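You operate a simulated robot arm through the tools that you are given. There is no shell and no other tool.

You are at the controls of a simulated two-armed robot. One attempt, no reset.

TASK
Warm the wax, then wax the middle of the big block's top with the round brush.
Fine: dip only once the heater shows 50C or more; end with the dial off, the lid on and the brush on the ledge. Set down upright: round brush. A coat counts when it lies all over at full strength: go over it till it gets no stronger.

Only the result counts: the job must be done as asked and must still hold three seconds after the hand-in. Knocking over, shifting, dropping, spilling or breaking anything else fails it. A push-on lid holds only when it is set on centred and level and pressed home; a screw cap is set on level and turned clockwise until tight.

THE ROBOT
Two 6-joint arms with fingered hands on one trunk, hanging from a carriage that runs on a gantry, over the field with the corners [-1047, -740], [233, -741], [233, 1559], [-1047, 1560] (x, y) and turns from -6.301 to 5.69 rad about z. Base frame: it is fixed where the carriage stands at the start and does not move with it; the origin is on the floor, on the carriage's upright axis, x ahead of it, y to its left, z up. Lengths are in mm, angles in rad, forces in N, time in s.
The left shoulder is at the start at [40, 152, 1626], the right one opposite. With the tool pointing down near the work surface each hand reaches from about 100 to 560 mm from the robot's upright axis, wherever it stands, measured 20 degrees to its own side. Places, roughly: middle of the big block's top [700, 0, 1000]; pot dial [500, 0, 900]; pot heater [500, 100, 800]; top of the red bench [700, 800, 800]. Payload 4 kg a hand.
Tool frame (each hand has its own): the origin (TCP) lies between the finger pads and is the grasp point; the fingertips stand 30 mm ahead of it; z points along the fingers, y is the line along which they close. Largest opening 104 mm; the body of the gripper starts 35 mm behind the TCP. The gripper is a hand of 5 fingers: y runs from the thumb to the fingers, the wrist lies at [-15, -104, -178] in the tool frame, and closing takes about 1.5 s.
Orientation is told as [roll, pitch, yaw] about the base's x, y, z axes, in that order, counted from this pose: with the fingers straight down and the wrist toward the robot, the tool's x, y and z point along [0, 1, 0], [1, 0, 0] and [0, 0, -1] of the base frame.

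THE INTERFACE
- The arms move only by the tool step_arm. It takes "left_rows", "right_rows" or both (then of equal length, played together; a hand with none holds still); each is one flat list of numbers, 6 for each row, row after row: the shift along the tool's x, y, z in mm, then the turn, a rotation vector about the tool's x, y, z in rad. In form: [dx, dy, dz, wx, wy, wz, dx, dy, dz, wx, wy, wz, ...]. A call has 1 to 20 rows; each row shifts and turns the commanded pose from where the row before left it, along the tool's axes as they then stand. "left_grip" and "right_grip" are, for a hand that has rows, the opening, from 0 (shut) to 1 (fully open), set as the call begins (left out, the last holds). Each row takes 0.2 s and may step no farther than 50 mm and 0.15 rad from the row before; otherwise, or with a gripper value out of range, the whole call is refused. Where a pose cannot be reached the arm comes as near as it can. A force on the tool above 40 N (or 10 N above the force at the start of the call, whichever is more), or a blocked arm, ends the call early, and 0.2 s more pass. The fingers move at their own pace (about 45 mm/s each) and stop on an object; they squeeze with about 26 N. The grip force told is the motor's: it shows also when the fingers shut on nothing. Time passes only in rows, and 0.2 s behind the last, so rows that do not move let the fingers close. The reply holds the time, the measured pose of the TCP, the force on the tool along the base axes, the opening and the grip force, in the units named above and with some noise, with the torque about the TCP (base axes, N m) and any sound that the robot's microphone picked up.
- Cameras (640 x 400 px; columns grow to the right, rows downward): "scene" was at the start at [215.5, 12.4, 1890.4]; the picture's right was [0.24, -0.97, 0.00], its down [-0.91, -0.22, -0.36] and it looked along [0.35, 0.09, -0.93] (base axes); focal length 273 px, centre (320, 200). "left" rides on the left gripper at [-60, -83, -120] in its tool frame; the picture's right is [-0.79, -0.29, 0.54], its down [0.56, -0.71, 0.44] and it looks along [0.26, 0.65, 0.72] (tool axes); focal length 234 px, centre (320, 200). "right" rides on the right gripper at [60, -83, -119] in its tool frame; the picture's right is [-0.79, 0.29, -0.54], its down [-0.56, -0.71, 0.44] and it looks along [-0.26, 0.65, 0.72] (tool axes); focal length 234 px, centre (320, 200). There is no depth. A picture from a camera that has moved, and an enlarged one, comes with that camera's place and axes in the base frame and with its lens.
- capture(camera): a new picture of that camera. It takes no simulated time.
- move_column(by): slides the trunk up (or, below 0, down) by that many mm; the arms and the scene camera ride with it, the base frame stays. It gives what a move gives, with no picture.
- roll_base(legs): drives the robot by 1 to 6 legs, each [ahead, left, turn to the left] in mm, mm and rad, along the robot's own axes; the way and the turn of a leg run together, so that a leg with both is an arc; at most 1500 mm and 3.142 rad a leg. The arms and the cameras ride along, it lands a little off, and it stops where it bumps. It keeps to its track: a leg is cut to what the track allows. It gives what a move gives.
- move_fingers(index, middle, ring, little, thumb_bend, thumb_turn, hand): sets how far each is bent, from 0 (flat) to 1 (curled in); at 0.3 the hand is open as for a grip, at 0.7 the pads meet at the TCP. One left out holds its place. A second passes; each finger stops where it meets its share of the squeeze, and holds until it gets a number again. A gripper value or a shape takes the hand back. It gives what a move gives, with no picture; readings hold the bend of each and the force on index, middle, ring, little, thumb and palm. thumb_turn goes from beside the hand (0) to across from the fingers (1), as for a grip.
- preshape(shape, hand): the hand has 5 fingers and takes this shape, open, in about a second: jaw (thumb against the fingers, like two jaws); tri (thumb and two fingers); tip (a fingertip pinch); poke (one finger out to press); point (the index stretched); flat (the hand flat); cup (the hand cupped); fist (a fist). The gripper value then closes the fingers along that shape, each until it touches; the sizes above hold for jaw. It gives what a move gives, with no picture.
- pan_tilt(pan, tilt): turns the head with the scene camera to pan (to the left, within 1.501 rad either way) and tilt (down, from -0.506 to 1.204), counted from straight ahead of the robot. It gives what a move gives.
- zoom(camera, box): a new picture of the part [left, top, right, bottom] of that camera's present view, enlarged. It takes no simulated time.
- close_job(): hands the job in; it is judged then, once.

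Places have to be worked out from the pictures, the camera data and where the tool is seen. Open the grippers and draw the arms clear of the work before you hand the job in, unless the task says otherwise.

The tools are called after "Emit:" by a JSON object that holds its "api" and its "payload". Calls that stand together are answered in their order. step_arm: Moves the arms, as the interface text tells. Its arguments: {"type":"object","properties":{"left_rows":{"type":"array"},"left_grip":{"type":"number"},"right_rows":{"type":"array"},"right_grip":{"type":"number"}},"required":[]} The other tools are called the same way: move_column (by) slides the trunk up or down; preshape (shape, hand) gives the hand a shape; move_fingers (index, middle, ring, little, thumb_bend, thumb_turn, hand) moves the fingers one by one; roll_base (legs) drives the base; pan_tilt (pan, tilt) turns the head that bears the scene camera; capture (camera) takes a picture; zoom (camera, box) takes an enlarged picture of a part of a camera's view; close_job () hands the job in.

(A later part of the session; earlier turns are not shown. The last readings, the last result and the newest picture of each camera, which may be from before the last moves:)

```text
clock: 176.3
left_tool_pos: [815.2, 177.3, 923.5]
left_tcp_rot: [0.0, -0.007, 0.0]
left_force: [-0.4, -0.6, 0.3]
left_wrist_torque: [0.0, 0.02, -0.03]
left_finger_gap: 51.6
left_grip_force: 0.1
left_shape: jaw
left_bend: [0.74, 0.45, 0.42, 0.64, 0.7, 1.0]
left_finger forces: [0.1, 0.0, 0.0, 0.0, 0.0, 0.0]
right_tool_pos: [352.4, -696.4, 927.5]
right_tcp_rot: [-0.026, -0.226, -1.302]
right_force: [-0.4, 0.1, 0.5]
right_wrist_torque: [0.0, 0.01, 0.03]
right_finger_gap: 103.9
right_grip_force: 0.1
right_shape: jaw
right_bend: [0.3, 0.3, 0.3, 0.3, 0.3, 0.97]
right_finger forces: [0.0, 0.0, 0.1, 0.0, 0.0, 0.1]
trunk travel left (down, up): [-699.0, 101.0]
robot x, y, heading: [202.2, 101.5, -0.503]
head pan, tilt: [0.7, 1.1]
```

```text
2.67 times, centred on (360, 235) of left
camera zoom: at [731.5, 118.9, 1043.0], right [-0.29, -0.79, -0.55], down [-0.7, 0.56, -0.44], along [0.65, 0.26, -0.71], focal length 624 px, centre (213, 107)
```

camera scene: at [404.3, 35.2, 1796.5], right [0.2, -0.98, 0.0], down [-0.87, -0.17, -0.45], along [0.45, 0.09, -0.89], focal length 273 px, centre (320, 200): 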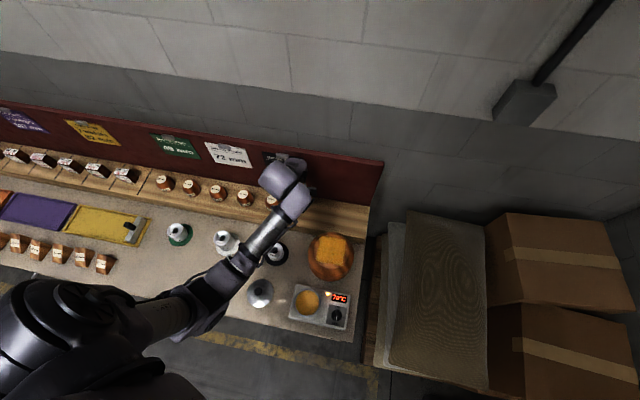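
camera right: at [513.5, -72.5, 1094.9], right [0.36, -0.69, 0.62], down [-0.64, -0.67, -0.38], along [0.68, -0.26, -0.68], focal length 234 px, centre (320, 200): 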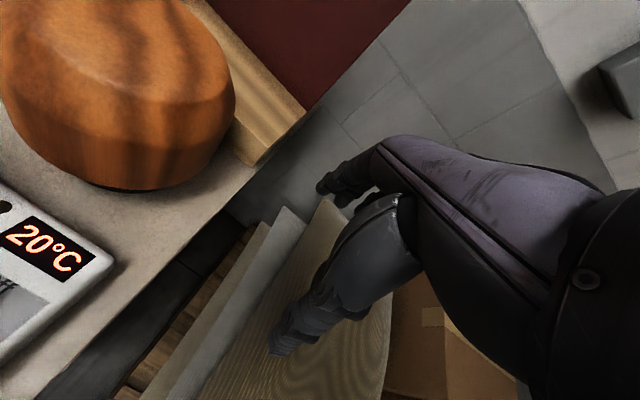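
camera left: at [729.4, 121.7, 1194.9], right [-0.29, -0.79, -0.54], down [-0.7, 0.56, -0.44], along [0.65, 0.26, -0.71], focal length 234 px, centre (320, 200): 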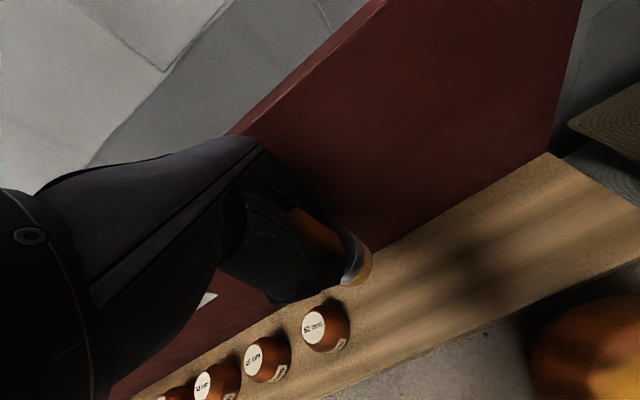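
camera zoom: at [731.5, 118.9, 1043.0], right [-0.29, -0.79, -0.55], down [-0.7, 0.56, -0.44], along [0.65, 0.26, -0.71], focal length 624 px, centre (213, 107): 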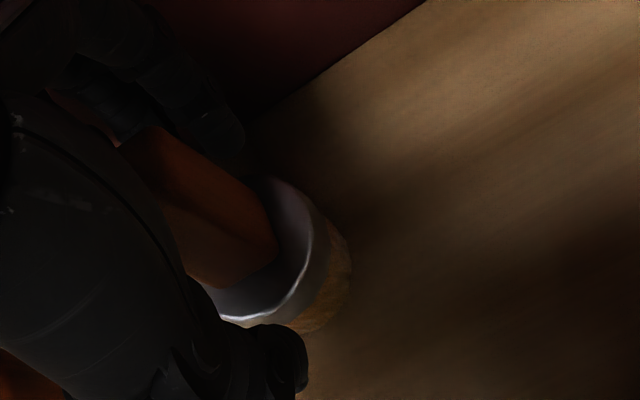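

The brush is free and standing. I'll rise straight up and check it.

Emit:
{"api": "step_arm", "payload": {"left_rows": [0, 0, -8, 0, 0, 0, 0, 0, -15, 0, 0, 0, 0, 0, -25, 0, 0, 0, 0, 0, -35, 0, 0, 0, 0, 0, -40, 0, 0, 0]}}

Emit:
{"api": "zoom", "payload": {"camera": "left", "box": [330, 235, 450, 325]}}

Emit:
{"api": "capture", "payload": {"camera": "scene"}}

```text
clock: 177.5
left_tool_pos: [815.4, 178.3, 1047.2]
left_tcp_rot: [-0.001, -0.006, 0.0]
left_force: [-0.5, -0.3, 0.2]
left_wrist_torque: [0.01, -0.02, -0.01]
left_finger_gap: 52.0
left_grip_force: 0.1
left_shape: jaw
left_bend: [0.74, 0.45, 0.42, 0.64, 0.7, 1.0]
left_finger forces: [0.1, 0.0, 0.0, 0.1, 0.0, 0.0]
right_tool_pos: [353.0, -696.4, 927.9]
right_tcp_rot: [-0.027, -0.226, -1.302]
right_force: [0.1, 0.0, 0.4]
right_wrist_torque: [-0.05, 0.01, -0.04]
right_finger_gap: 104.1
right_grip_force: 0.1
right_shape: jaw
right_bend: [0.3, 0.3, 0.3, 0.3, 0.3, 0.97]
right_finger forces: [0.1, 0.0, 0.1, 0.1, 0.1, 0.0]
trunk travel left (down, up): [-699.0, 101.0]
robot x, y, heading: [199.9, 101.7, -0.503]
head pan, tilt: [0.7, 1.1]
```

```text
4.44 times, centred on (390, 280) of left
camera zoom: at [730.8, 118.8, 1166.7], right [-0.29, -0.79, -0.55], down [-0.7, 0.56, -0.44], along [0.65, 0.26, -0.71], focal length 1041 px, centre (9, -156)
```

zoom: 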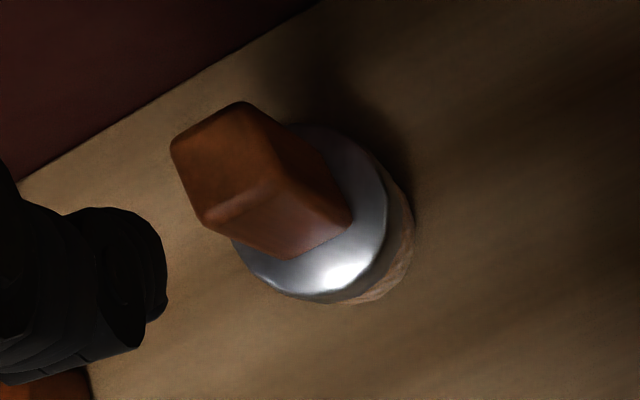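

```text
taken
camera scene: at [404.3, 35.4, 1796.4], right [0.2, -0.98, 0.0], down [-0.87, -0.17, -0.45], along [0.45, 0.09, -0.89], focal length 273 px, centre (320, 200)
```

scene: 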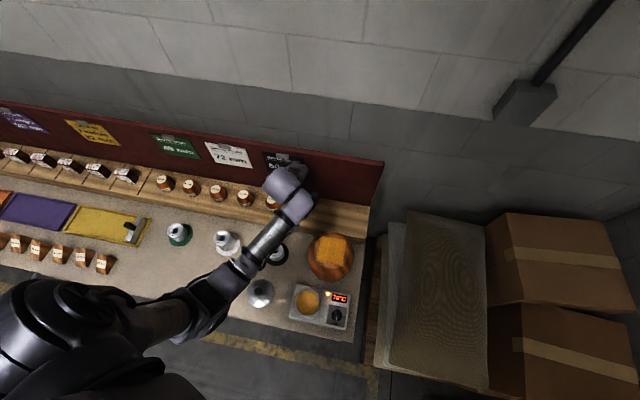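

The brush stands upright on the ledge and the patch is fully coated. Next, the dial to Off: I'll turn the base left and drive to the dial station.

Emit:
{"api": "roll_base", "payload": {"legs": [[0, 0, 0.71], [-159, -446, 0]]}}

Emit:
{"api": "capture", "payload": {"camera": "left"}}

Emit:
{"api": "capture", "payload": {"camera": "scene"}}

```text
clock: 182.2
left_tool_pos: [551.6, 90.2, 1045.4]
left_tcp_rot: [-0.001, -0.007, 0.709]
left_force: [-0.2, 0.6, -0.6]
left_wrist_torque: [-0.05, 0.02, 0.02]
left_finger_gap: 51.7
left_grip_force: 0.0
left_shape: jaw
left_bend: [0.74, 0.45, 0.42, 0.64, 0.7, 1.0]
left_finger forces: [0.0, 0.1, 0.1, 0.0, 0.0, 0.0]
right_tool_pos: [771.5, -877.3, 928.4]
right_tcp_rot: [-0.025, -0.225, -0.593]
right_force: [0.4, -0.1, 0.9]
right_wrist_torque: [-0.01, 0.0, 0.02]
right_finger_gap: 104.1
right_grip_force: 0.0
right_shape: jaw
right_bend: [0.3, 0.3, 0.3, 0.3, 0.3, 0.97]
right_finger forces: [0.0, 0.1, 0.1, 0.0, 0.0, 0.0]
trunk travel left (down, up): [-699.0, 101.0]
robot x, y, heading: [135.3, -369.4, 0.206]
head pan, tilt: [0.7, 1.1]
```

```text
taken
camera left: at [527.2, -11.4, 1166.2], right [0.3, -0.78, -0.55], down [-0.9, -0.03, -0.44], along [0.33, 0.62, -0.71], focal length 234 px, centre (320, 200)
```

left: 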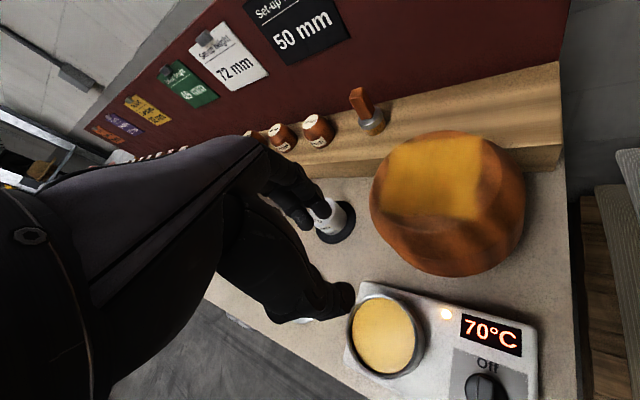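

```text
taken
camera scene: at [333.2, -288.2, 1796.4], right [0.79, -0.62, 0.0], down [-0.55, -0.7, -0.45], along [0.28, 0.36, -0.89], focal length 273 px, centre (320, 200)
```

scene: 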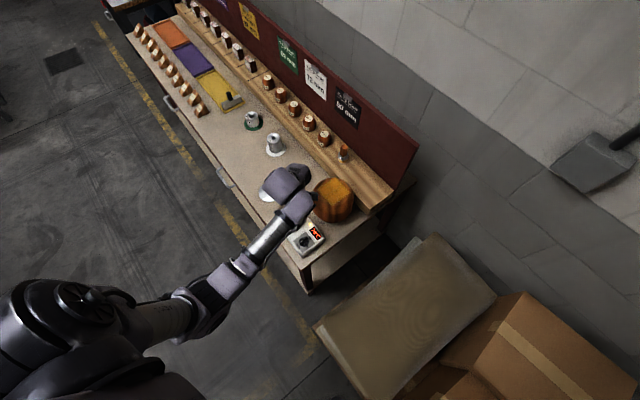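

The brush, patch and pot all look right. I'll move over the dial and swing the hand toward yaw -1.47 to grip across the ridge at High.

Emit:
{"api": "step_arm", "payload": {"left_rows": [-8.8, -38.5, 8, 0, 0, 0, -8.8, -38.5, 8, 0, 0, 0, -8.8, -38.5, 8, 0, 0, 0, 0, 0, 0, 0, 0.0, 0.145, 0, 0, 0, 0, 0, 0.145, 0, 0, 0, 0, 0, 0.145, 0, 0, 0, 0, 0, 0.145, 0, 0, 0, 0, 0, 0.145, 0, 0, 0, 0, 0, 0.145, 0, 0, 0, 0, 0, 0.145, 0, 0, 0, 0, 0, 0.145], "left_grip": 0.4}}

Emit:
{"api": "step_arm", "payload": {"left_rows": [0, 0, 0, 0, 0, 0.145, 0, 0, 0, 0, 0, 0.145, 0, 0, 0, 0, 0, 0.145, 0, 0, 0, 0, 0, 0.145, 0, 0, 0, 0, 0, 0.145, 0, 0, 0, 0, 0, 0.145, 0, 0, 0, 0, 0, 0.145]}}

Emit:
{"api": "capture", "payload": {"camera": "left"}}

Emit:
{"api": "capture", "payload": {"camera": "scene"}}

```text
clock: 184.6
left_tool_pos: [481.8, -6.3, 1021.6]
left_tcp_rot: [0.007, -0.001, -0.456]
left_force: [0.2, -0.6, 0.3]
left_wrist_torque: [0.0, -0.02, 0.02]
left_finger_gap: 41.9
left_grip_force: 0.0
left_shape: jaw
left_bend: [0.74, 0.49, 0.46, 0.7, 0.72, 1.0]
left_finger forces: [0.0, 0.0, 0.0, 0.0, 0.0, 0.1]
right_tool_pos: [771.6, -876.0, 928.6]
right_tcp_rot: [-0.026, -0.224, -0.594]
right_force: [-0.3, -0.8, 0.0]
right_wrist_torque: [0.01, -0.02, 0.0]
right_finger_gap: 103.9
right_grip_force: 0.0
right_shape: jaw
right_bend: [0.3, 0.3, 0.3, 0.3, 0.3, 0.97]
right_finger forces: [0.1, 0.0, 0.0, 0.0, 0.0, 0.0]
trunk travel left (down, up): [-699.0, 101.0]
robot x, y, heading: [138.2, -368.1, 0.209]
head pan, tilt: [0.7, 1.1]
```

```text
clock: 186.2
left_tool_pos: [481.6, -4.9, 1022.3]
left_tcp_rot: [0.006, 0.005, -1.471]
left_force: [-0.1, -0.5, -1.1]
left_wrist_torque: [-0.02, -0.01, -0.03]
left_finger_gap: 42.0
left_grip_force: 0.0
left_shape: jaw
left_bend: [0.74, 0.49, 0.46, 0.7, 0.72, 1.0]
left_finger forces: [0.0, 0.0, 0.1, 0.0, 0.0, 0.0]
right_tool_pos: [770.6, -877.0, 929.1]
right_tcp_rot: [-0.027, -0.225, -0.593]
right_force: [0.5, -1.0, 0.0]
right_wrist_torque: [-0.02, -0.05, -0.03]
right_finger_gap: 103.9
right_grip_force: 0.0
right_shape: jaw
right_bend: [0.3, 0.3, 0.3, 0.3, 0.3, 0.97]
right_finger forces: [0.1, 0.0, 0.0, 0.0, 0.1, 0.1]
trunk travel left (down, up): [-699.0, 101.0]
robot x, y, heading: [137.0, -370.7, 0.207]
head pan, tilt: [0.7, 1.1]
```

```text
taken
camera left: at [412.5, 71.0, 1142.1], right [-0.81, 0.21, -0.55], down [0.49, 0.76, -0.43], along [0.32, -0.61, -0.72], focal length 234 px, centre (320, 200)
```

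left: 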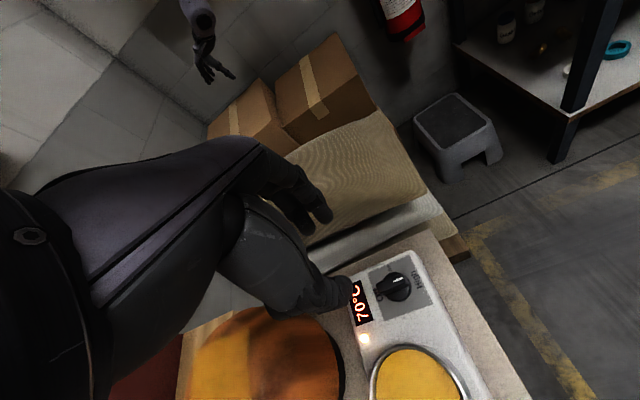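

```text
taken
camera scene: at [333.3, -288.2, 1796.4], right [0.79, -0.62, 0.0], down [-0.55, -0.7, -0.45], along [0.28, 0.36, -0.89], focal length 273 px, centre (320, 200)
```

scene: 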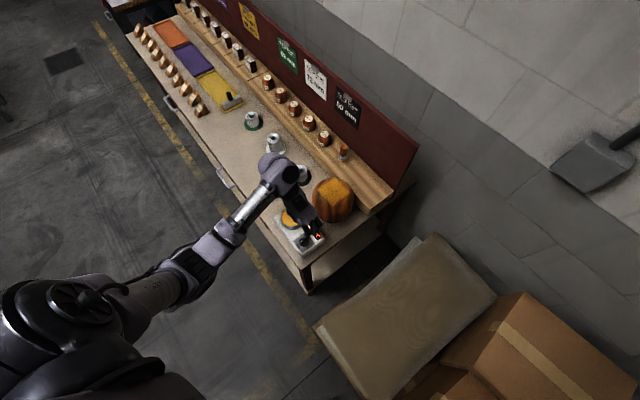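

Yaw -1.47 is reachable here. I'll lower the trunk 60 mm for reach and descend onto the dial.

Emit:
{"api": "move_column", "payload": {"by": -60}}

Emit:
{"api": "step_arm", "payload": {"left_rows": [0, 0, 25, 0, 0, 0, 0, 0, 25, 0, 0, 0, 0, 0, 14, 0, 0, 0]}}

Emit:
{"api": "zoom", "payload": {"camera": "left", "box": [240, 160, 480, 310]}}

```text
clock: 187.2
left_tool_pos: [480.3, -5.2, 960.8]
left_tcp_rot: [0.006, 0.003, -1.467]
left_force: [0.3, -0.6, 0.8]
left_wrist_torque: [0.01, 0.0, 0.03]
left_finger_gap: 42.2
left_grip_force: 0.0
left_shape: jaw
left_bend: [0.74, 0.49, 0.46, 0.7, 0.72, 1.0]
left_finger forces: [0.0, 0.0, 0.0, 0.1, 0.0, 0.0]
right_tool_pos: [770.3, -876.6, 867.7]
right_tcp_rot: [-0.027, -0.225, -0.594]
right_force: [-0.5, -0.6, 0.0]
right_wrist_torque: [0.0, 0.01, 0.03]
right_finger_gap: 104.1
right_grip_force: 0.1
right_shape: jaw
right_bend: [0.3, 0.3, 0.3, 0.3, 0.3, 0.97]
right_finger forces: [0.0, 0.1, 0.0, 0.0, 0.1, 0.0]
trunk travel left (down, up): [-639.0, 161.0]
robot x, y, heading: [137.3, -367.1, 0.203]
head pan, tilt: [0.7, 1.1]
```

```text
clock: 188.0
left_tool_pos: [482.4, -4.5, 896.6]
left_tcp_rot: [0.006, 0.005, -1.466]
left_force: [1.2, -0.4, -0.9]
left_wrist_torque: [0.01, -0.01, -0.01]
left_finger_gap: 42.0
left_grip_force: 0.0
left_shape: jaw
left_bend: [0.74, 0.49, 0.46, 0.7, 0.72, 1.0]
left_finger forces: [0.0, 0.0, 0.0, 0.1, 0.0, 0.1]
right_tool_pos: [771.7, -876.0, 868.9]
right_tcp_rot: [-0.026, -0.225, -0.593]
right_force: [-1.7, -0.4, 1.1]
right_wrist_torque: [0.03, 0.01, 0.01]
right_finger_gap: 103.9
right_grip_force: 0.0
right_shape: jaw
right_bend: [0.3, 0.3, 0.3, 0.3, 0.3, 0.97]
right_finger forces: [0.1, 0.1, 0.0, 0.1, 0.0, 0.0]
trunk travel left (down, up): [-639.0, 161.0]
robot x, y, heading: [136.9, -374.2, 0.204]
head pan, tilt: [0.7, 1.1]
```

```text
2.67 times, centred on (360, 235) of left
camera zoom: at [413.0, 70.9, 1017.6], right [-0.81, 0.21, -0.55], down [0.48, 0.76, -0.43], along [0.33, -0.61, -0.72], focal length 624 px, centre (213, 107)
```

zoom: 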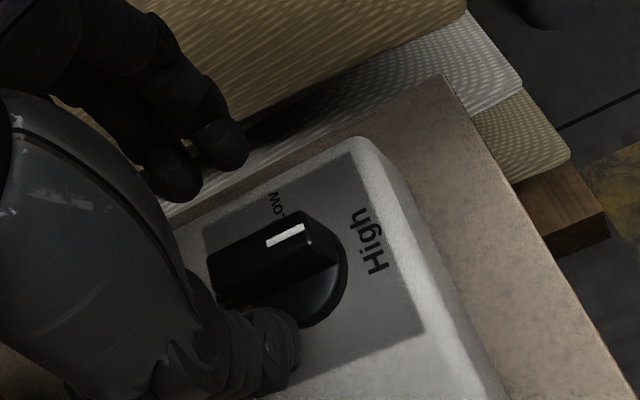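

Aligned over the dial at High. I'll descend 20 mm and grip.

Emit:
{"api": "step_arm", "payload": {"left_rows": [0, 0, 8, 0, 0, 0, 0, 0, 7, 0, 0, 0, 0, 0, 5, 0, 0, 0]}}

Emit:
{"api": "step_arm", "payload": {"left_rows": [0, 0, 0, 0, 0, 0, 0, 0, 0, 0, 0, 0, 0, 0, 0, 0, 0, 0, 0, 0, 0, 0, 0, 0, 0, 0, 0, 0, 0, 0, 0, 0, 0, 0, 0, 0], "left_grip": 0.0}}

Emit:
{"api": "zoom", "payload": {"camera": "left", "box": [240, 160, 480, 310]}}

```text
clock: 188.8
left_tool_pos: [481.5, -5.9, 877.8]
left_tcp_rot: [0.004, 0.003, -1.467]
left_force: [-1.3, -0.8, -0.1]
left_wrist_torque: [-0.01, -0.03, -0.01]
left_finger_gap: 41.8
left_grip_force: 0.1
left_shape: jaw
left_bend: [0.74, 0.49, 0.46, 0.7, 0.72, 1.0]
left_finger forces: [0.0, 0.1, 0.0, 0.0, 0.1, 0.0]
right_tool_pos: [772.1, -877.4, 869.6]
right_tcp_rot: [-0.026, -0.224, -0.593]
right_force: [-0.2, -0.3, 0.0]
right_wrist_torque: [-0.03, 0.0, 0.02]
right_finger_gap: 103.7
right_grip_force: 0.1
right_shape: jaw
right_bend: [0.3, 0.3, 0.3, 0.3, 0.3, 0.97]
right_finger forces: [0.1, 0.0, 0.0, 0.0, 0.0, 0.0]
trunk travel left (down, up): [-639.0, 161.0]
robot x, y, heading: [136.8, -370.2, 0.203]
head pan, tilt: [0.7, 1.1]
```

```text
clock: 190.2
left_tool_pos: [481.8, -5.1, 878.0]
left_tcp_rot: [0.006, 0.004, -1.466]
left_force: [-0.9, 0.9, 2.6]
left_wrist_torque: [-0.05, -0.01, 0.01]
left_finger_gap: 11.0
left_grip_force: 26.0
left_shape: jaw
left_bend: [0.72, 0.62, 0.7, 0.7, 0.73, 1.0]
left_finger forces: [13.0, 8.2, 0.0, 0.0, 21.2, 0.0]
right_tool_pos: [771.2, -876.9, 869.7]
right_tcp_rot: [-0.026, -0.223, -0.595]
right_force: [0.5, 0.0, -0.8]
right_wrist_torque: [0.01, 0.01, -0.01]
right_finger_gap: 104.0
right_grip_force: 0.0
right_shape: jaw
right_bend: [0.3, 0.3, 0.3, 0.3, 0.3, 0.97]
right_finger forces: [0.1, 0.0, 0.0, 0.1, 0.0, 0.0]
trunk travel left (down, up): [-639.0, 161.0]
robot x, y, heading: [140.0, -367.8, 0.206]
head pan, tilt: [0.7, 1.1]
```

```text
2.67 times, centred on (360, 235) of left
camera zoom: at [412.8, 71.5, 998.1], right [-0.81, 0.21, -0.55], down [0.48, 0.76, -0.43], along [0.33, -0.61, -0.72], focal length 624 px, centre (213, 107)
```

zoom: 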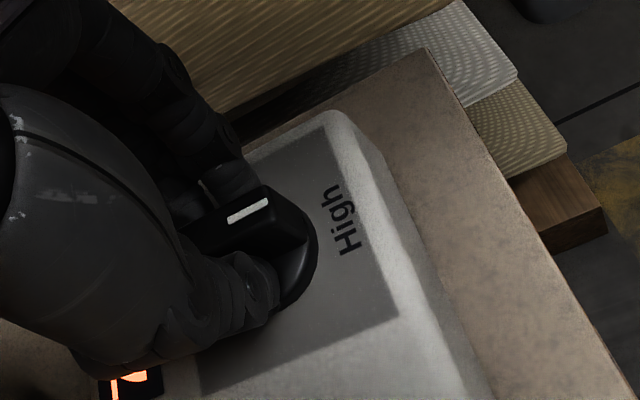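

Gripped. I'll turn counter-clockwise in stages back toward Off.

Emit:
{"api": "step_arm", "payload": {"left_rows": [0, 0, 0, 0, 0, -0.11, 0, 0, 0, 0, 0, -0.11, 0, 0, 0, 0, 0, -0.11, 0, 0, 0, 0, 0, -0.11, 0, 0, 0, 0, 0, -0.11, 0, 0, 0, 0, 0, -0.11, 0, 0, 0, 0, 0, -0.11, 0, 0, 0, 0, 0, -0.11, 0, 0, 0, 0, 0, -0.11, 0, 0, 0, 0, 0, -0.11]}}

Emit:
{"api": "zoom", "payload": {"camera": "left", "box": [240, 160, 480, 310]}}

```text
clock: 192.4
left_tool_pos: [481.0, -3.5, 878.5]
left_tcp_rot: [0.007, -0.002, -0.368]
left_force: [-4.7, 4.2, 6.4]
left_wrist_torque: [0.13, 0.2, 0.0]
left_finger_gap: 10.1
left_grip_force: 25.5
left_shape: jaw
left_bend: [0.72, 0.64, 0.7, 0.7, 0.74, 1.0]
left_finger forces: [11.9, 6.4, 0.0, 0.0, 29.3, 0.0]
right_tool_pos: [771.2, -874.7, 867.6]
right_tcp_rot: [-0.026, -0.225, -0.594]
right_force: [-0.4, -0.8, 0.1]
right_wrist_torque: [-0.01, 0.02, -0.02]
right_finger_gap: 103.9
right_grip_force: 0.1
right_shape: jaw
right_bend: [0.3, 0.3, 0.3, 0.3, 0.3, 0.97]
right_finger forces: [0.0, 0.1, 0.0, 0.0, 0.0, 0.0]
trunk travel left (down, up): [-639.0, 161.0]
robot x, y, heading: [133.7, -371.1, 0.207]
head pan, tilt: [0.7, 1.1]
```

```text
2.67 times, centred on (360, 235) of left
camera zoom: at [381.4, -31.1, 997.9], right [-0.55, -0.63, -0.55], down [-0.46, 0.78, -0.43], along [0.7, 0.01, -0.72], focal length 624 px, centre (213, 107)
```

zoom: 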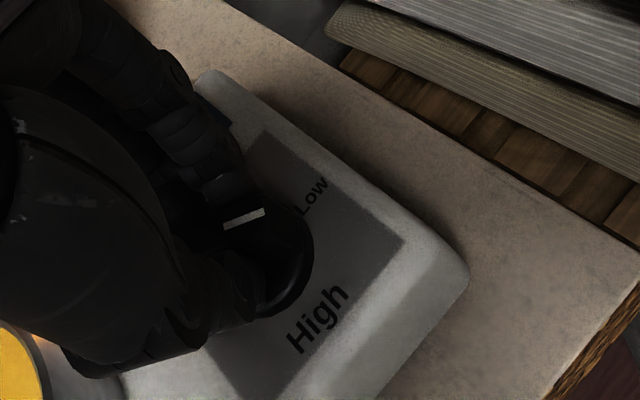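

The dial follows. I'll continue counter-clockwise.

Emit:
{"api": "step_arm", "payload": {"left_rows": [0, 0, 0, 0, 0, -0.11, 0, 0, 0, 0, 0, -0.11, 0, 0, 0, 0, 0, -0.11, 0, 0, 0, 0, 0, -0.11, 0, 0, 0, 0, 0, -0.11, 0, 0, 0, 0, 0, -0.11, 0, 0, 0, 0, 0, -0.11, 0, 0, 0, 0, 0, -0.11, 0, 0, 0, 0, 0, -0.11, 0, 0, 0, 0, 0, -0.11]}}

Emit:
{"api": "zoom", "payload": {"camera": "left", "box": [240, 160, 480, 310]}}

```text
clock: 194.6
left_tool_pos: [481.4, -3.8, 877.7]
left_tcp_rot: [0.001, -0.006, 0.733]
left_force: [-5.2, 3.1, 10.1]
left_wrist_torque: [0.0, 0.19, -0.02]
left_finger_gap: 10.3
left_grip_force: 25.8
left_shape: jaw
left_bend: [0.72, 0.64, 0.7, 0.7, 0.74, 1.0]
left_finger forces: [12.3, 7.4, 0.1, 0.0, 29.9, 0.0]
right_tool_pos: [770.7, -875.2, 867.0]
right_tcp_rot: [-0.026, -0.225, -0.593]
right_force: [-0.4, -0.1, -0.4]
right_wrist_torque: [-0.02, -0.01, 0.03]
right_finger_gap: 103.8
right_grip_force: 0.0
right_shape: jaw
right_bend: [0.3, 0.3, 0.3, 0.3, 0.3, 0.97]
right_finger forces: [0.1, 0.1, 0.0, 0.1, 0.1, 0.1]
trunk travel left (down, up): [-639.0, 161.0]
robot x, y, heading: [136.4, -366.3, 0.201]
head pan, tilt: [0.7, 1.1]
```

```text
2.67 times, centred on (360, 235) of left
camera zoom: at [459.1, -104.9, 997.5], right [0.32, -0.78, -0.55], down [-0.9, -0.06, -0.44], along [0.31, 0.63, -0.71], focal length 624 px, centre (213, 107)
```

zoom: 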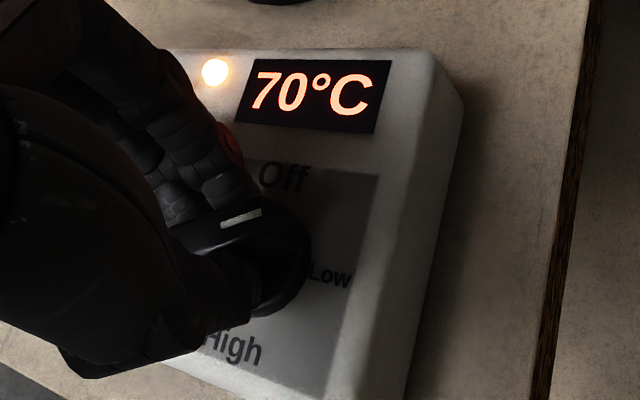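

Now the last ~0.94 rad to Off.

Emit:
{"api": "step_arm", "payload": {"left_rows": [0, 0, 0, 0, 0, -0.105, 0, 0, 0, 0, 0, -0.105, 0, 0, 0, 0, 0, -0.105, 0, 0, 0, 0, 0, -0.105, 0, 0, 0, 0, 0, -0.105, 0, 0, 0, 0, 0, -0.105, 0, 0, 0, 0, 0, -0.105, 0, 0, 0, 0, 0, -0.105, 0, 0, 0, 0, 0, -0.1]}}

Emit:
{"api": "zoom", "payload": {"camera": "left", "box": [240, 160, 480, 310]}}

```text
clock: 196.6
left_tool_pos: [481.3, -3.3, 878.3]
left_tcp_rot: [-0.003, -0.006, 1.676]
left_force: [-5.7, 2.2, 6.6]
left_wrist_torque: [0.08, 0.1, 0.01]
left_finger_gap: 10.3
left_grip_force: 26.6
left_shape: jaw
left_bend: [0.72, 0.63, 0.7, 0.7, 0.74, 1.0]
left_finger forces: [13.9, 9.4, 0.0, 0.0, 23.5, 0.0]
right_tool_pos: [770.8, -876.3, 868.2]
right_tcp_rot: [-0.026, -0.222, -0.593]
right_force: [1.1, 0.3, -0.1]
right_wrist_torque: [0.01, -0.01, -0.03]
right_finger_gap: 103.7
right_grip_force: 0.1
right_shape: jaw
right_bend: [0.3, 0.3, 0.3, 0.3, 0.3, 0.97]
right_finger forces: [0.0, 0.0, 0.1, 0.1, 0.0, 0.0]
trunk travel left (down, up): [-639.0, 161.0]
robot x, y, heading: [138.1, -369.7, 0.203]
head pan, tilt: [0.7, 1.1]
```

```text
2.67 times, centred on (360, 235) of left
camera zoom: at [548.9, -81.3, 998.0], right [0.82, -0.2, -0.54], down [-0.48, -0.76, -0.44], along [-0.32, 0.62, -0.72], focal length 624 px, centre (213, 107)
```

zoom: 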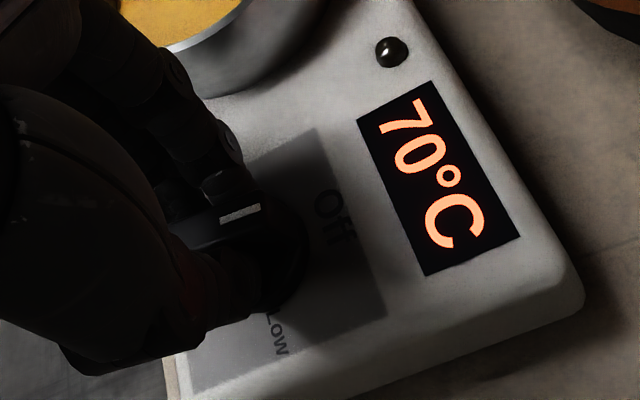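

The lamp is out, so the dial is Off. I'll release, rise, and swing the hand back to yaw 0.1.

Emit:
{"api": "step_arm", "payload": {"left_rows": [0, 0, 0, 0, 0, 0, 0, 0, 0, 0, 0, 0, 0, 0, 0, 0, 0, 0, 0, 0, 0, 0, 0, 0, 0, 0, -15, 0, 0, 0, 0, 0, -25, 0, 0, 0, 0, 0, -35, 0, 0, 0, 0, 0, -25, 0, 0, 0], "left_grip": 0.4}}

Emit:
{"api": "zoom", "payload": {"camera": "left", "box": [290, 180, 490, 305]}}

Emit:
{"api": "move_column", "payload": {"by": 40}}

Emit:
{"api": "step_arm", "payload": {"left_rows": [0, 0, 0, 0, 0, 0.145, 0, 0, 0, 0, 0, 0.145, 0, 0, 0, 0, 0, 0.145, 0, 0, 0, 0, 0, 0.145, 0, 0, 0, 0, 0, 0.145, 0, 0, 0, 0, 0, 0.145, 0, 0, 0, 0, 0, 0.145, 0, 0, 0, 0, 0, 0.145, 0, 0, 0, 0, 0, 0.145, 0, 0, 0, 0, 0, 0.145, 0, 0, 0, 0, 0, 0.12], "left_grip": 0.5}}

```text
clock: 198.4
left_tool_pos: [475.1, 2.1, 976.6]
left_tcp_rot: [0.003, -0.019, 1.675]
left_force: [0.3, 0.0, -0.5]
left_wrist_torque: [0.02, -0.02, 0.0]
left_finger_gap: 41.2
left_grip_force: 0.0
left_shape: jaw
left_bend: [0.74, 0.49, 0.46, 0.7, 0.73, 1.0]
left_finger forces: [0.1, 0.0, 0.0, 0.0, 0.0, 0.0]
right_tool_pos: [770.9, -876.1, 868.6]
right_tcp_rot: [-0.026, -0.226, -0.593]
right_force: [0.1, -0.1, 0.2]
right_wrist_torque: [0.01, -0.02, -0.03]
right_finger_gap: 103.7
right_grip_force: 0.1
right_shape: jaw
right_bend: [0.3, 0.3, 0.3, 0.3, 0.3, 0.97]
right_finger forces: [0.1, 0.1, 0.0, 0.0, 0.0, 0.1]
trunk travel left (down, up): [-639.0, 161.0]
robot x, y, heading: [138.8, -369.7, 0.207]
head pan, tilt: [0.7, 1.1]
```

```text
3.20 times, centred on (390, 242) of left
camera zoom: at [545.7, -76.6, 1095.8], right [0.81, -0.2, -0.55], down [-0.48, -0.75, -0.45], along [-0.32, 0.63, -0.7], focal length 749 px, centre (96, 64)
```

zoom: 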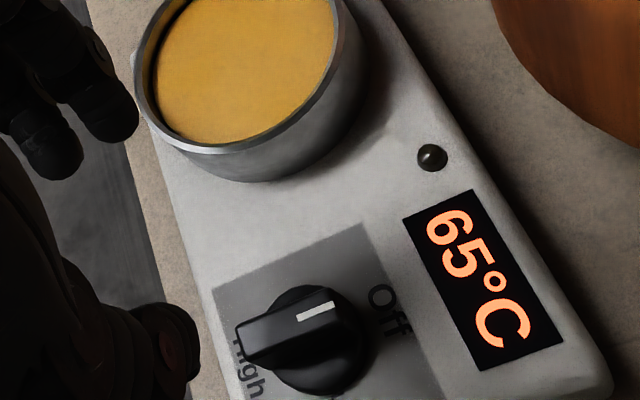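

```text
clock: 199.2
left_tool_pos: [478.0, 1.8, 1019.6]
left_tcp_rot: [-0.001, -0.021, 1.673]
left_force: [0.0, -0.3, -0.2]
left_wrist_torque: [0.01, 0.01, -0.01]
left_finger_gap: 41.4
left_grip_force: 0.0
left_shape: jaw
left_bend: [0.74, 0.49, 0.46, 0.7, 0.73, 1.0]
left_finger forces: [0.1, 0.0, 0.0, 0.0, 0.1, 0.0]
right_tool_pos: [771.0, -876.4, 907.3]
right_tcp_rot: [-0.026, -0.225, -0.593]
right_force: [0.2, 0.5, 0.6]
right_wrist_torque: [0.0, -0.01, 0.02]
right_finger_gap: 103.9
right_grip_force: 0.2
right_shape: jaw
right_bend: [0.3, 0.3, 0.3, 0.3, 0.3, 0.97]
right_finger forces: [0.0, 0.0, 0.0, 0.0, 0.0, 0.1]
trunk travel left (down, up): [-679.0, 121.0]
robot x, y, heading: [136.5, -369.3, 0.205]
head pan, tilt: [0.7, 1.1]
```

```text
clock: 201.6
left_tool_pos: [480.4, -5.2, 1017.3]
left_tcp_rot: [0.003, -0.005, 0.1]
left_force: [0.1, 0.3, -0.6]
left_wrist_torque: [0.0, -0.01, -0.02]
left_finger_gap: 51.7
left_grip_force: 0.1
left_shape: jaw
left_bend: [0.74, 0.45, 0.42, 0.64, 0.7, 1.0]
left_finger forces: [0.0, 0.1, 0.0, 0.0, 0.1, 0.0]
right_tool_pos: [770.2, -875.6, 908.4]
right_tcp_rot: [-0.025, -0.225, -0.594]
right_force: [1.1, 0.0, 0.5]
right_wrist_torque: [-0.02, 0.0, -0.01]
right_finger_gap: 103.8
right_grip_force: 0.0
right_shape: jaw
right_bend: [0.3, 0.3, 0.3, 0.3, 0.3, 0.97]
right_finger forces: [0.0, 0.1, 0.0, 0.1, 0.0, 0.0]
trunk travel left (down, up): [-679.0, 121.0]
robot x, y, heading: [140.5, -372.3, 0.202]
head pan, tilt: [0.7, 1.1]
```

The pointer is at Off and it's cooling (65C). Now the lid: I'll drive left to it and move above its knob.

Emit:
{"api": "roll_base", "payload": {"legs": [[35, 169, 0]]}}

Emit:
{"api": "step_arm", "payload": {"left_rows": [32.5, 9.5, 0, 0, 0, 0, 32.5, 9.5, 0, 0, 0, 0, 32.5, 9.5, 0, 0, 0, 0]}}

Emit:
{"api": "move_column", "payload": {"by": -40}}

Emit:
{"api": "capture", "payload": {"camera": "left"}}

Emit:
{"api": "zoom", "payload": {"camera": "left", "box": [290, 200, 470, 350]}}

```text
clock: 203.1
left_tool_pos: [479.7, 168.7, 1017.3]
left_tcp_rot: [0.006, -0.004, 0.101]
left_force: [0.6, 0.2, 0.4]
left_wrist_torque: [0.04, -0.02, -0.02]
left_finger_gap: 51.4
left_grip_force: 0.1
left_shape: jaw
left_bend: [0.74, 0.45, 0.42, 0.64, 0.7, 1.0]
left_finger forces: [0.0, 0.0, 0.0, 0.0, 0.0, 0.0]
right_tool_pos: [770.4, -702.5, 907.8]
right_tcp_rot: [-0.027, -0.225, -0.594]
right_force: [0.9, -0.3, 0.2]
right_wrist_torque: [-0.02, -0.01, -0.02]
right_finger_gap: 103.9
right_grip_force: 0.0
right_shape: jaw
right_bend: [0.3, 0.3, 0.3, 0.3, 0.3, 0.97]
right_finger forces: [0.0, 0.0, 0.0, 0.0, 0.1, 0.0]
trunk travel left (down, up): [-679.0, 121.0]
robot x, y, heading: [135.7, -196.0, 0.202]
head pan, tilt: [0.7, 1.1]
```

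```text
clock: 203.9
left_tool_pos: [499.5, 268.7, 1016.9]
left_tcp_rot: [0.003, -0.006, 0.102]
left_force: [-0.2, 0.3, -0.4]
left_wrist_torque: [0.02, -0.01, 0.0]
left_finger_gap: 51.8
left_grip_force: 0.1
left_shape: jaw
left_bend: [0.74, 0.45, 0.42, 0.64, 0.7, 1.0]
left_finger forces: [0.1, 0.1, 0.0, 0.0, 0.0, 0.0]
right_tool_pos: [770.8, -701.7, 907.8]
right_tcp_rot: [-0.027, -0.221, -0.594]
right_force: [0.1, -0.3, -0.1]
right_wrist_torque: [-0.01, -0.01, 0.03]
right_finger_gap: 104.0
right_grip_force: 0.2
right_shape: jaw
right_bend: [0.3, 0.3, 0.3, 0.3, 0.3, 0.97]
right_finger forces: [0.0, 0.0, 0.0, 0.1, 0.1, 0.0]
trunk travel left (down, up): [-679.0, 121.0]
robot x, y, heading: [139.0, -195.1, 0.206]
head pan, tilt: [0.7, 1.1]
```

```text
clock: 204.7
left_tool_pos: [499.0, 268.4, 977.9]
left_tcp_rot: [0.005, -0.006, 0.1]
left_force: [-0.2, 0.1, 0.0]
left_wrist_torque: [0.0, 0.0, 0.01]
left_finger_gap: 51.8
left_grip_force: 0.0
left_shape: jaw
left_bend: [0.74, 0.45, 0.42, 0.64, 0.7, 1.0]
left_finger forces: [0.0, 0.1, 0.0, 0.1, 0.0, 0.0]
right_tool_pos: [770.2, -704.6, 869.8]
right_tcp_rot: [-0.027, -0.226, -0.595]
right_force: [-0.3, -0.8, 0.6]
right_wrist_torque: [0.01, 0.01, 0.03]
right_finger_gap: 103.7
right_grip_force: 0.1
right_shape: jaw
right_bend: [0.3, 0.3, 0.3, 0.3, 0.3, 0.97]
right_finger forces: [0.0, 0.0, 0.0, 0.0, 0.0, 0.0]
trunk travel left (down, up): [-639.0, 161.0]
robot x, y, heading: [133.6, -195.2, 0.203]
head pan, tilt: [0.7, 1.1]
```

```text
taken
camera left: at [421.3, 199.6, 1097.2], right [-0.2, -0.81, -0.55], down [-0.76, 0.49, -0.44], along [0.62, 0.33, -0.71], focal length 234 px, centre (320, 200)
```

left: 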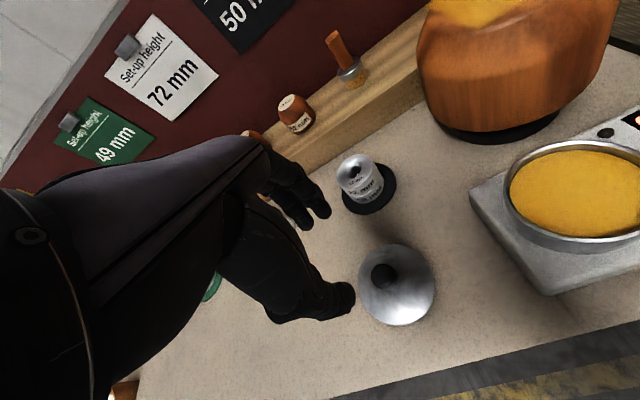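

```text
2.67 times, centred on (380, 275) of left
camera zoom: at [421.3, 199.6, 1097.2], right [-0.2, -0.81, -0.55], down [-0.76, 0.49, -0.44], along [0.62, 0.33, -0.71], focal length 624 px, centre (160, 0)
```

zoom: 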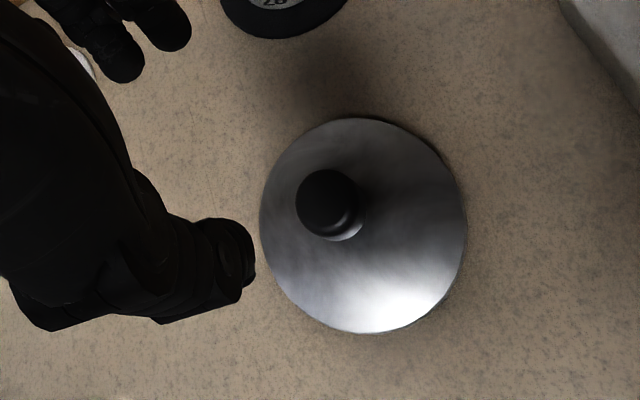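

The lid hasn't moved, so to keep the same grip offset I'll go to the exact release pose, TCP [500,265.3,845].

Emit:
{"api": "step_arm", "payload": {"left_rows": [-1.1, 0.3, 30, 0.003, -0.003, 0, -1.1, 0.2, 30, 0.003, -0.002, 0, -1.1, 0.2, 30, 0, 0, 0, 0, 0, 20, 0, 0, 0, 0, 0, 10, 0, 0, 0]}}

Emit:
{"api": "zoom", "payload": {"camera": "left", "box": [240, 160, 480, 310]}}

```text
clock: 205.9
left_tool_pos: [500.4, 265.6, 857.6]
left_tcp_rot: [0.0, 0.001, 0.1]
left_force: [-0.2, -0.3, -0.2]
left_wrist_torque: [-0.01, 0.03, -0.01]
left_finger_gap: 51.7
left_grip_force: 0.0
left_shape: jaw
left_bend: [0.74, 0.45, 0.42, 0.64, 0.7, 1.0]
left_finger forces: [0.0, 0.0, 0.1, 0.1, 0.0, 0.0]
right_tool_pos: [769.8, -704.0, 869.5]
right_tcp_rot: [-0.024, -0.225, -0.593]
right_force: [-0.2, 0.6, -0.9]
right_wrist_torque: [0.0, 0.0, 0.03]
right_finger_gap: 103.6
right_grip_force: 0.1
right_shape: jaw
right_bend: [0.3, 0.3, 0.3, 0.3, 0.3, 0.97]
right_finger forces: [0.0, 0.0, 0.0, 0.0, 0.0, 0.0]
trunk travel left (down, up): [-639.0, 161.0]
robot x, y, heading: [134.9, -194.5, 0.206]
head pan, tilt: [0.7, 1.1]
```

```text
2.67 times, centred on (360, 235) of left
camera zoom: at [423.7, 196.8, 977.9], right [-0.21, -0.81, -0.54], down [-0.76, 0.48, -0.44], along [0.62, 0.32, -0.72], focal length 624 px, centre (213, 107)
```

zoom: 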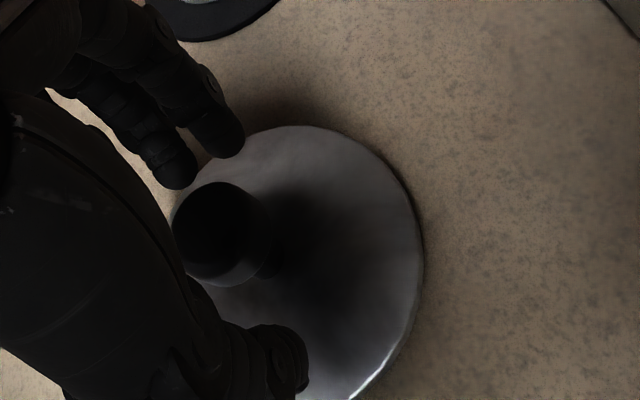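

Good alignment. I'll descend the last 12.5 mm and close on the knob.

Emit:
{"api": "step_arm", "payload": {"left_rows": [0, 0, 6, 0, 0, 0, 0, 0, 6.2, 0, 0, 0]}}

Emit:
{"api": "zoom", "payload": {"camera": "left", "box": [240, 160, 480, 310]}}

Emit:
{"api": "step_arm", "payload": {"left_rows": [0, 0, 0, 0, 0, 0, 0, 0, 0, 0, 0, 0, 0, 0, 0, 0, 0, 0, 0, 0, 0, 0, 0, 0, 0, 0, 0, 0, 0, 0, 0, 0, 0, 0, 0, 0], "left_grip": 0.0}}

```text
clock: 206.5
left_tool_pos: [500.6, 265.1, 845.8]
left_tcp_rot: [0.001, 0.001, 0.1]
left_force: [0.8, 0.4, -0.6]
left_wrist_torque: [-0.01, 0.01, 0.02]
left_finger_gap: 51.6
left_grip_force: 0.0
left_shape: jaw
left_bend: [0.74, 0.45, 0.42, 0.64, 0.7, 1.0]
left_finger forces: [0.1, 0.0, 0.0, 0.0, 0.0, 0.0]
right_tool_pos: [770.3, -702.1, 869.5]
right_tcp_rot: [-0.027, -0.227, -0.594]
right_force: [-0.1, 0.1, 0.7]
right_wrist_torque: [0.02, -0.03, 0.01]
right_finger_gap: 104.3
right_grip_force: 0.1
right_shape: jaw
right_bend: [0.3, 0.3, 0.3, 0.3, 0.3, 0.97]
right_finger forces: [0.0, 0.1, 0.0, 0.0, 0.0, 0.1]
trunk travel left (down, up): [-639.0, 161.0]
robot x, y, heading: [135.3, -194.2, 0.209]
head pan, tilt: [0.7, 1.1]
```

```text
2.67 times, centred on (360, 235) of left
camera zoom: at [423.5, 196.8, 966.0], right [-0.21, -0.81, -0.54], down [-0.76, 0.48, -0.44], along [0.62, 0.32, -0.72], focal length 624 px, centre (213, 107)
```

zoom: 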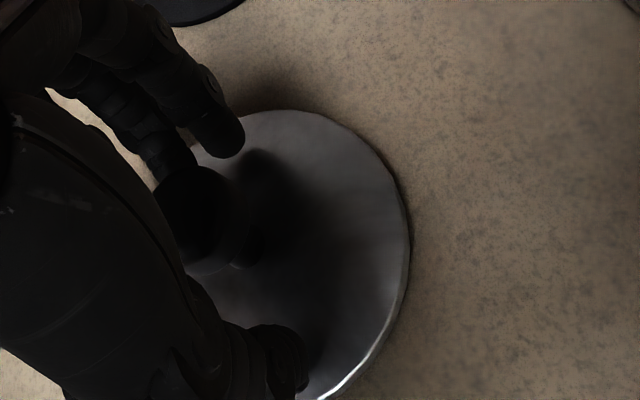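

```text
clock: 207.9
left_tool_pos: [500.2, 264.6, 846.4]
left_tcp_rot: [0.0, 0.002, 0.101]
left_force: [-1.0, 0.4, 1.5]
left_wrist_torque: [0.02, -0.09, -0.01]
left_finger_gap: 15.1
left_grip_force: 25.6
left_shape: jaw
left_bend: [0.73, 0.64, 0.69, 0.7, 0.78, 1.0]
left_finger forces: [11.7, 6.3, 0.0, 0.0, 17.4, 0.0]
right_tool_pos: [772.0, -702.6, 868.7]
right_tcp_rot: [-0.025, -0.226, -0.593]
right_force: [-0.9, -0.4, 0.2]
right_wrist_torque: [0.0, 0.01, 0.0]
right_finger_gap: 103.7
right_grip_force: 0.1
right_shape: jaw
right_bend: [0.3, 0.3, 0.3, 0.3, 0.3, 0.97]
right_finger forces: [0.1, 0.1, 0.0, 0.0, 0.0, 0.0]
trunk travel left (down, up): [-639.0, 161.0]
robot x, y, heading: [135.4, -195.9, 0.208]
head pan, tilt: [0.7, 1.1]
```

The lid is gripped. I'll lift it with the arm and trunk.

Emit:
{"api": "step_arm", "payload": {"left_rows": [0, 0, -5, 0, 0, 0, 0, 0, -10, 0, 0, 0, 0, 0, -20, 0, 0, 0, 0, 0, -25, 0, 0, 0]}}

Emit:
{"api": "move_column", "payload": {"by": 60}}

Emit:
{"api": "roll_base", "payload": {"legs": [[-35, -167, 0]]}}

Emit:
{"api": "capture", "payload": {"camera": "left"}}

Emit:
{"api": "zoom", "payload": {"camera": "scene", "box": [230, 150, 360, 270]}}

```text
clock: 208.9
left_tool_pos: [500.1, 265.9, 905.3]
left_tcp_rot: [0.0, 0.003, 0.101]
left_force: [-0.4, -0.3, 0.0]
left_wrist_torque: [-0.01, 0.01, -0.01]
left_finger_gap: 14.6
left_grip_force: 25.8
left_shape: jaw
left_bend: [0.73, 0.64, 0.69, 0.7, 0.78, 1.0]
left_finger forces: [11.8, 5.5, 0.0, 0.0, 17.7, 0.1]
right_tool_pos: [769.8, -702.8, 868.7]
right_tcp_rot: [-0.025, -0.226, -0.594]
right_force: [1.1, -0.6, 0.1]
right_wrist_torque: [0.0, 0.0, -0.06]
right_finger_gap: 104.0
right_grip_force: 0.0
right_shape: jaw
right_bend: [0.3, 0.3, 0.3, 0.3, 0.3, 0.97]
right_finger forces: [0.1, 0.1, 0.0, 0.1, 0.1, 0.0]
trunk travel left (down, up): [-639.0, 161.0]
robot x, y, heading: [137.1, -196.8, 0.207]
head pan, tilt: [0.7, 1.1]
```

```text
clock: 209.9
left_tool_pos: [500.1, 265.6, 965.7]
left_tcp_rot: [0.001, 0.001, 0.1]
left_force: [0.1, 0.3, 0.2]
left_wrist_torque: [0.0, 0.0, 0.03]
left_finger_gap: 14.9
left_grip_force: 25.5
left_shape: jaw
left_bend: [0.73, 0.64, 0.69, 0.7, 0.78, 1.0]
left_finger forces: [11.7, 5.6, 0.0, 0.0, 17.7, 0.0]
right_tool_pos: [769.3, -703.1, 927.4]
right_tcp_rot: [-0.027, -0.225, -0.593]
right_force: [0.1, 0.5, 0.2]
right_wrist_torque: [0.01, -0.02, 0.03]
right_finger_gap: 103.8
right_grip_force: 0.2
right_shape: jaw
right_bend: [0.3, 0.3, 0.3, 0.3, 0.3, 0.97]
right_finger forces: [0.0, 0.0, 0.0, 0.0, 0.1, 0.0]
trunk travel left (down, up): [-699.0, 101.0]
robot x, y, heading: [136.9, -195.6, 0.204]
head pan, tilt: [0.7, 1.1]
```

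```text
clock: 211.4
left_tool_pos: [499.6, 95.4, 965.1]
left_tcp_rot: [-0.001, 0.002, 0.105]
left_force: [-0.5, 0.6, -0.8]
left_wrist_torque: [0.02, 0.0, -0.01]
left_finger_gap: 14.9
left_grip_force: 26.0
left_shape: jaw
left_bend: [0.73, 0.64, 0.69, 0.7, 0.78, 1.0]
left_finger forces: [11.8, 5.5, 0.0, 0.0, 17.8, 0.0]
right_tool_pos: [771.2, -872.3, 926.9]
right_tcp_rot: [-0.025, -0.225, -0.593]
right_force: [0.2, 0.1, 0.3]
right_wrist_torque: [-0.03, 0.0, 0.01]
right_finger_gap: 103.9
right_grip_force: 0.2
right_shape: jaw
right_bend: [0.3, 0.3, 0.3, 0.3, 0.3, 0.97]
right_finger forces: [0.0, 0.0, 0.0, 0.0, 0.0, 0.0]
trunk travel left (down, up): [-699.0, 101.0]
robot x, y, heading: [137.3, -366.1, 0.207]
head pan, tilt: [0.7, 1.1]
```

```text
taken
camera left: at [423.0, 27.7, 1085.9], right [-0.21, -0.81, -0.54], down [-0.76, 0.48, -0.44], along [0.62, 0.32, -0.72], focal length 234 px, centre (320, 200)
```

left: 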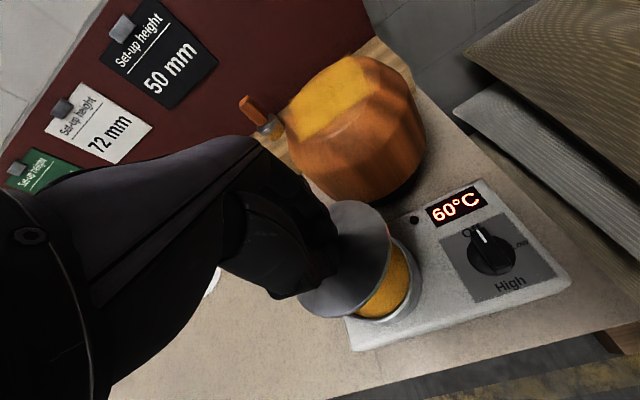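

```text
3.33 times, centred on (295, 210) of scene
camera zoom: at [332.7, -284.3, 1796.4], right [0.79, -0.61, 0.0], down [-0.55, -0.7, -0.45], along [0.28, 0.36, -0.89], focal length 910 px, centre (403, 167)
```

zoom: 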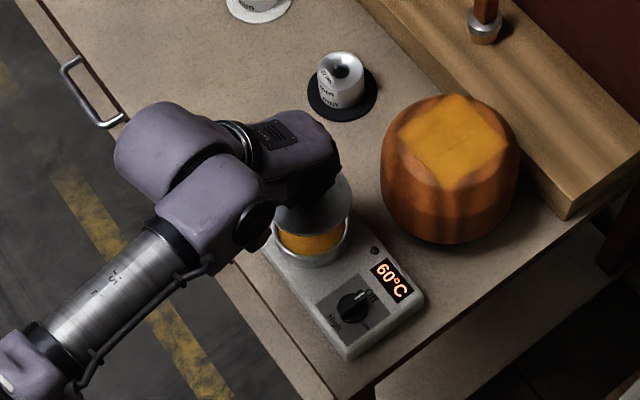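

The lid is back over the pot, matching the lift-off geometry. I'll average one more reading, then lower.

Emit:
{"api": "step_arm", "payload": {"left_rows": [0, 0, 10, 0, 0, 0, 0, 0, 10, 0, 0, 0]}}

Emit:
{"api": "step_arm", "payload": {"left_rows": [0, 0, 10, 0, 0, 0]}}

Emit:
{"api": "zoom", "payload": {"camera": "left", "box": [260, 170, 480, 330]}}

Emit:
{"api": "zoom", "payload": {"camera": "scene", "box": [265, 200, 325, 250]}}

```text
clock: 212.0
left_tool_pos: [500.2, 96.1, 945.2]
left_tcp_rot: [0.0, 0.003, 0.104]
left_force: [-0.3, -0.4, -1.1]
left_wrist_torque: [0.01, -0.03, 0.03]
left_finger_gap: 15.2
left_grip_force: 25.8
left_shape: jaw
left_bend: [0.73, 0.64, 0.69, 0.7, 0.78, 1.0]
left_finger forces: [11.7, 5.6, 0.1, 0.0, 17.9, 0.0]
right_tool_pos: [771.5, -870.7, 929.0]
right_tcp_rot: [-0.025, -0.225, -0.593]
right_force: [-0.1, -0.5, 0.2]
right_wrist_torque: [-0.01, 0.04, 0.03]
right_finger_gap: 103.9
right_grip_force: 0.1
right_shape: jaw
right_bend: [0.3, 0.3, 0.3, 0.3, 0.3, 0.97]
right_finger forces: [0.1, 0.0, 0.0, 0.0, 0.0, 0.0]
trunk travel left (down, up): [-699.0, 101.0]
robot x, y, heading: [138.0, -364.5, 0.21]
head pan, tilt: [0.7, 1.1]
```

```text
clock: 212.4
left_tool_pos: [499.9, 96.7, 935.0]
left_tcp_rot: [-0.001, -0.001, 0.103]
left_force: [0.1, -0.4, 0.0]
left_wrist_torque: [-0.04, -0.01, 0.01]
left_finger_gap: 14.9
left_grip_force: 26.0
left_shape: jaw
left_bend: [0.73, 0.64, 0.69, 0.7, 0.78, 1.0]
left_finger forces: [11.7, 5.6, 0.0, 0.0, 17.9, 0.0]
right_tool_pos: [771.8, -871.8, 929.6]
right_tcp_rot: [-0.029, -0.226, -0.591]
right_force: [0.2, -0.2, 0.6]
right_wrist_torque: [0.02, -0.01, 0.01]
right_finger_gap: 104.1
right_grip_force: 0.1
right_shape: jaw
right_bend: [0.3, 0.3, 0.3, 0.3, 0.3, 0.97]
right_finger forces: [0.0, 0.0, 0.0, 0.1, 0.0, 0.1]
trunk travel left (down, up): [-699.0, 101.0]
robot x, y, heading: [134.7, -368.4, 0.208]
head pan, tilt: [0.7, 1.1]
```

```text
2.50 times, centred on (370, 250) of left
camera zoom: at [423.2, 28.2, 1056.1], right [-0.21, -0.81, -0.54], down [-0.76, 0.48, -0.44], along [0.62, 0.32, -0.72], focal length 585 px, centre (195, 75)
```

zoom: 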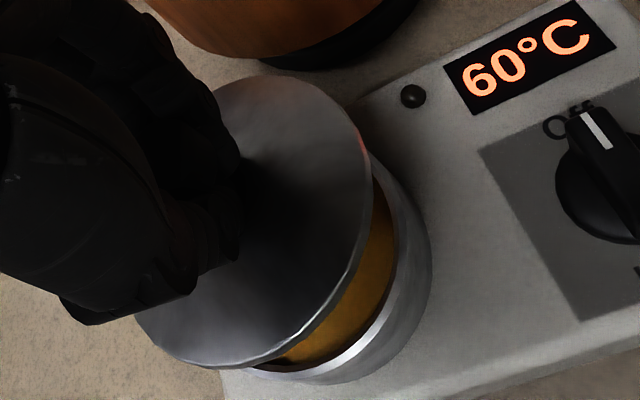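

```text
8.00 times, centred on (295, 225) of scene
camera zoom: at [332.7, -284.1, 1796.4], right [0.79, -0.62, 0.0], down [-0.55, -0.7, -0.45], along [0.28, 0.36, -0.89], focal length 2185 px, centre (520, 0)
```

zoom: 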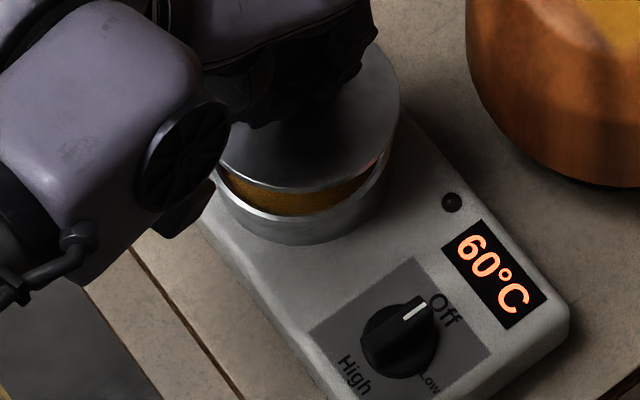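

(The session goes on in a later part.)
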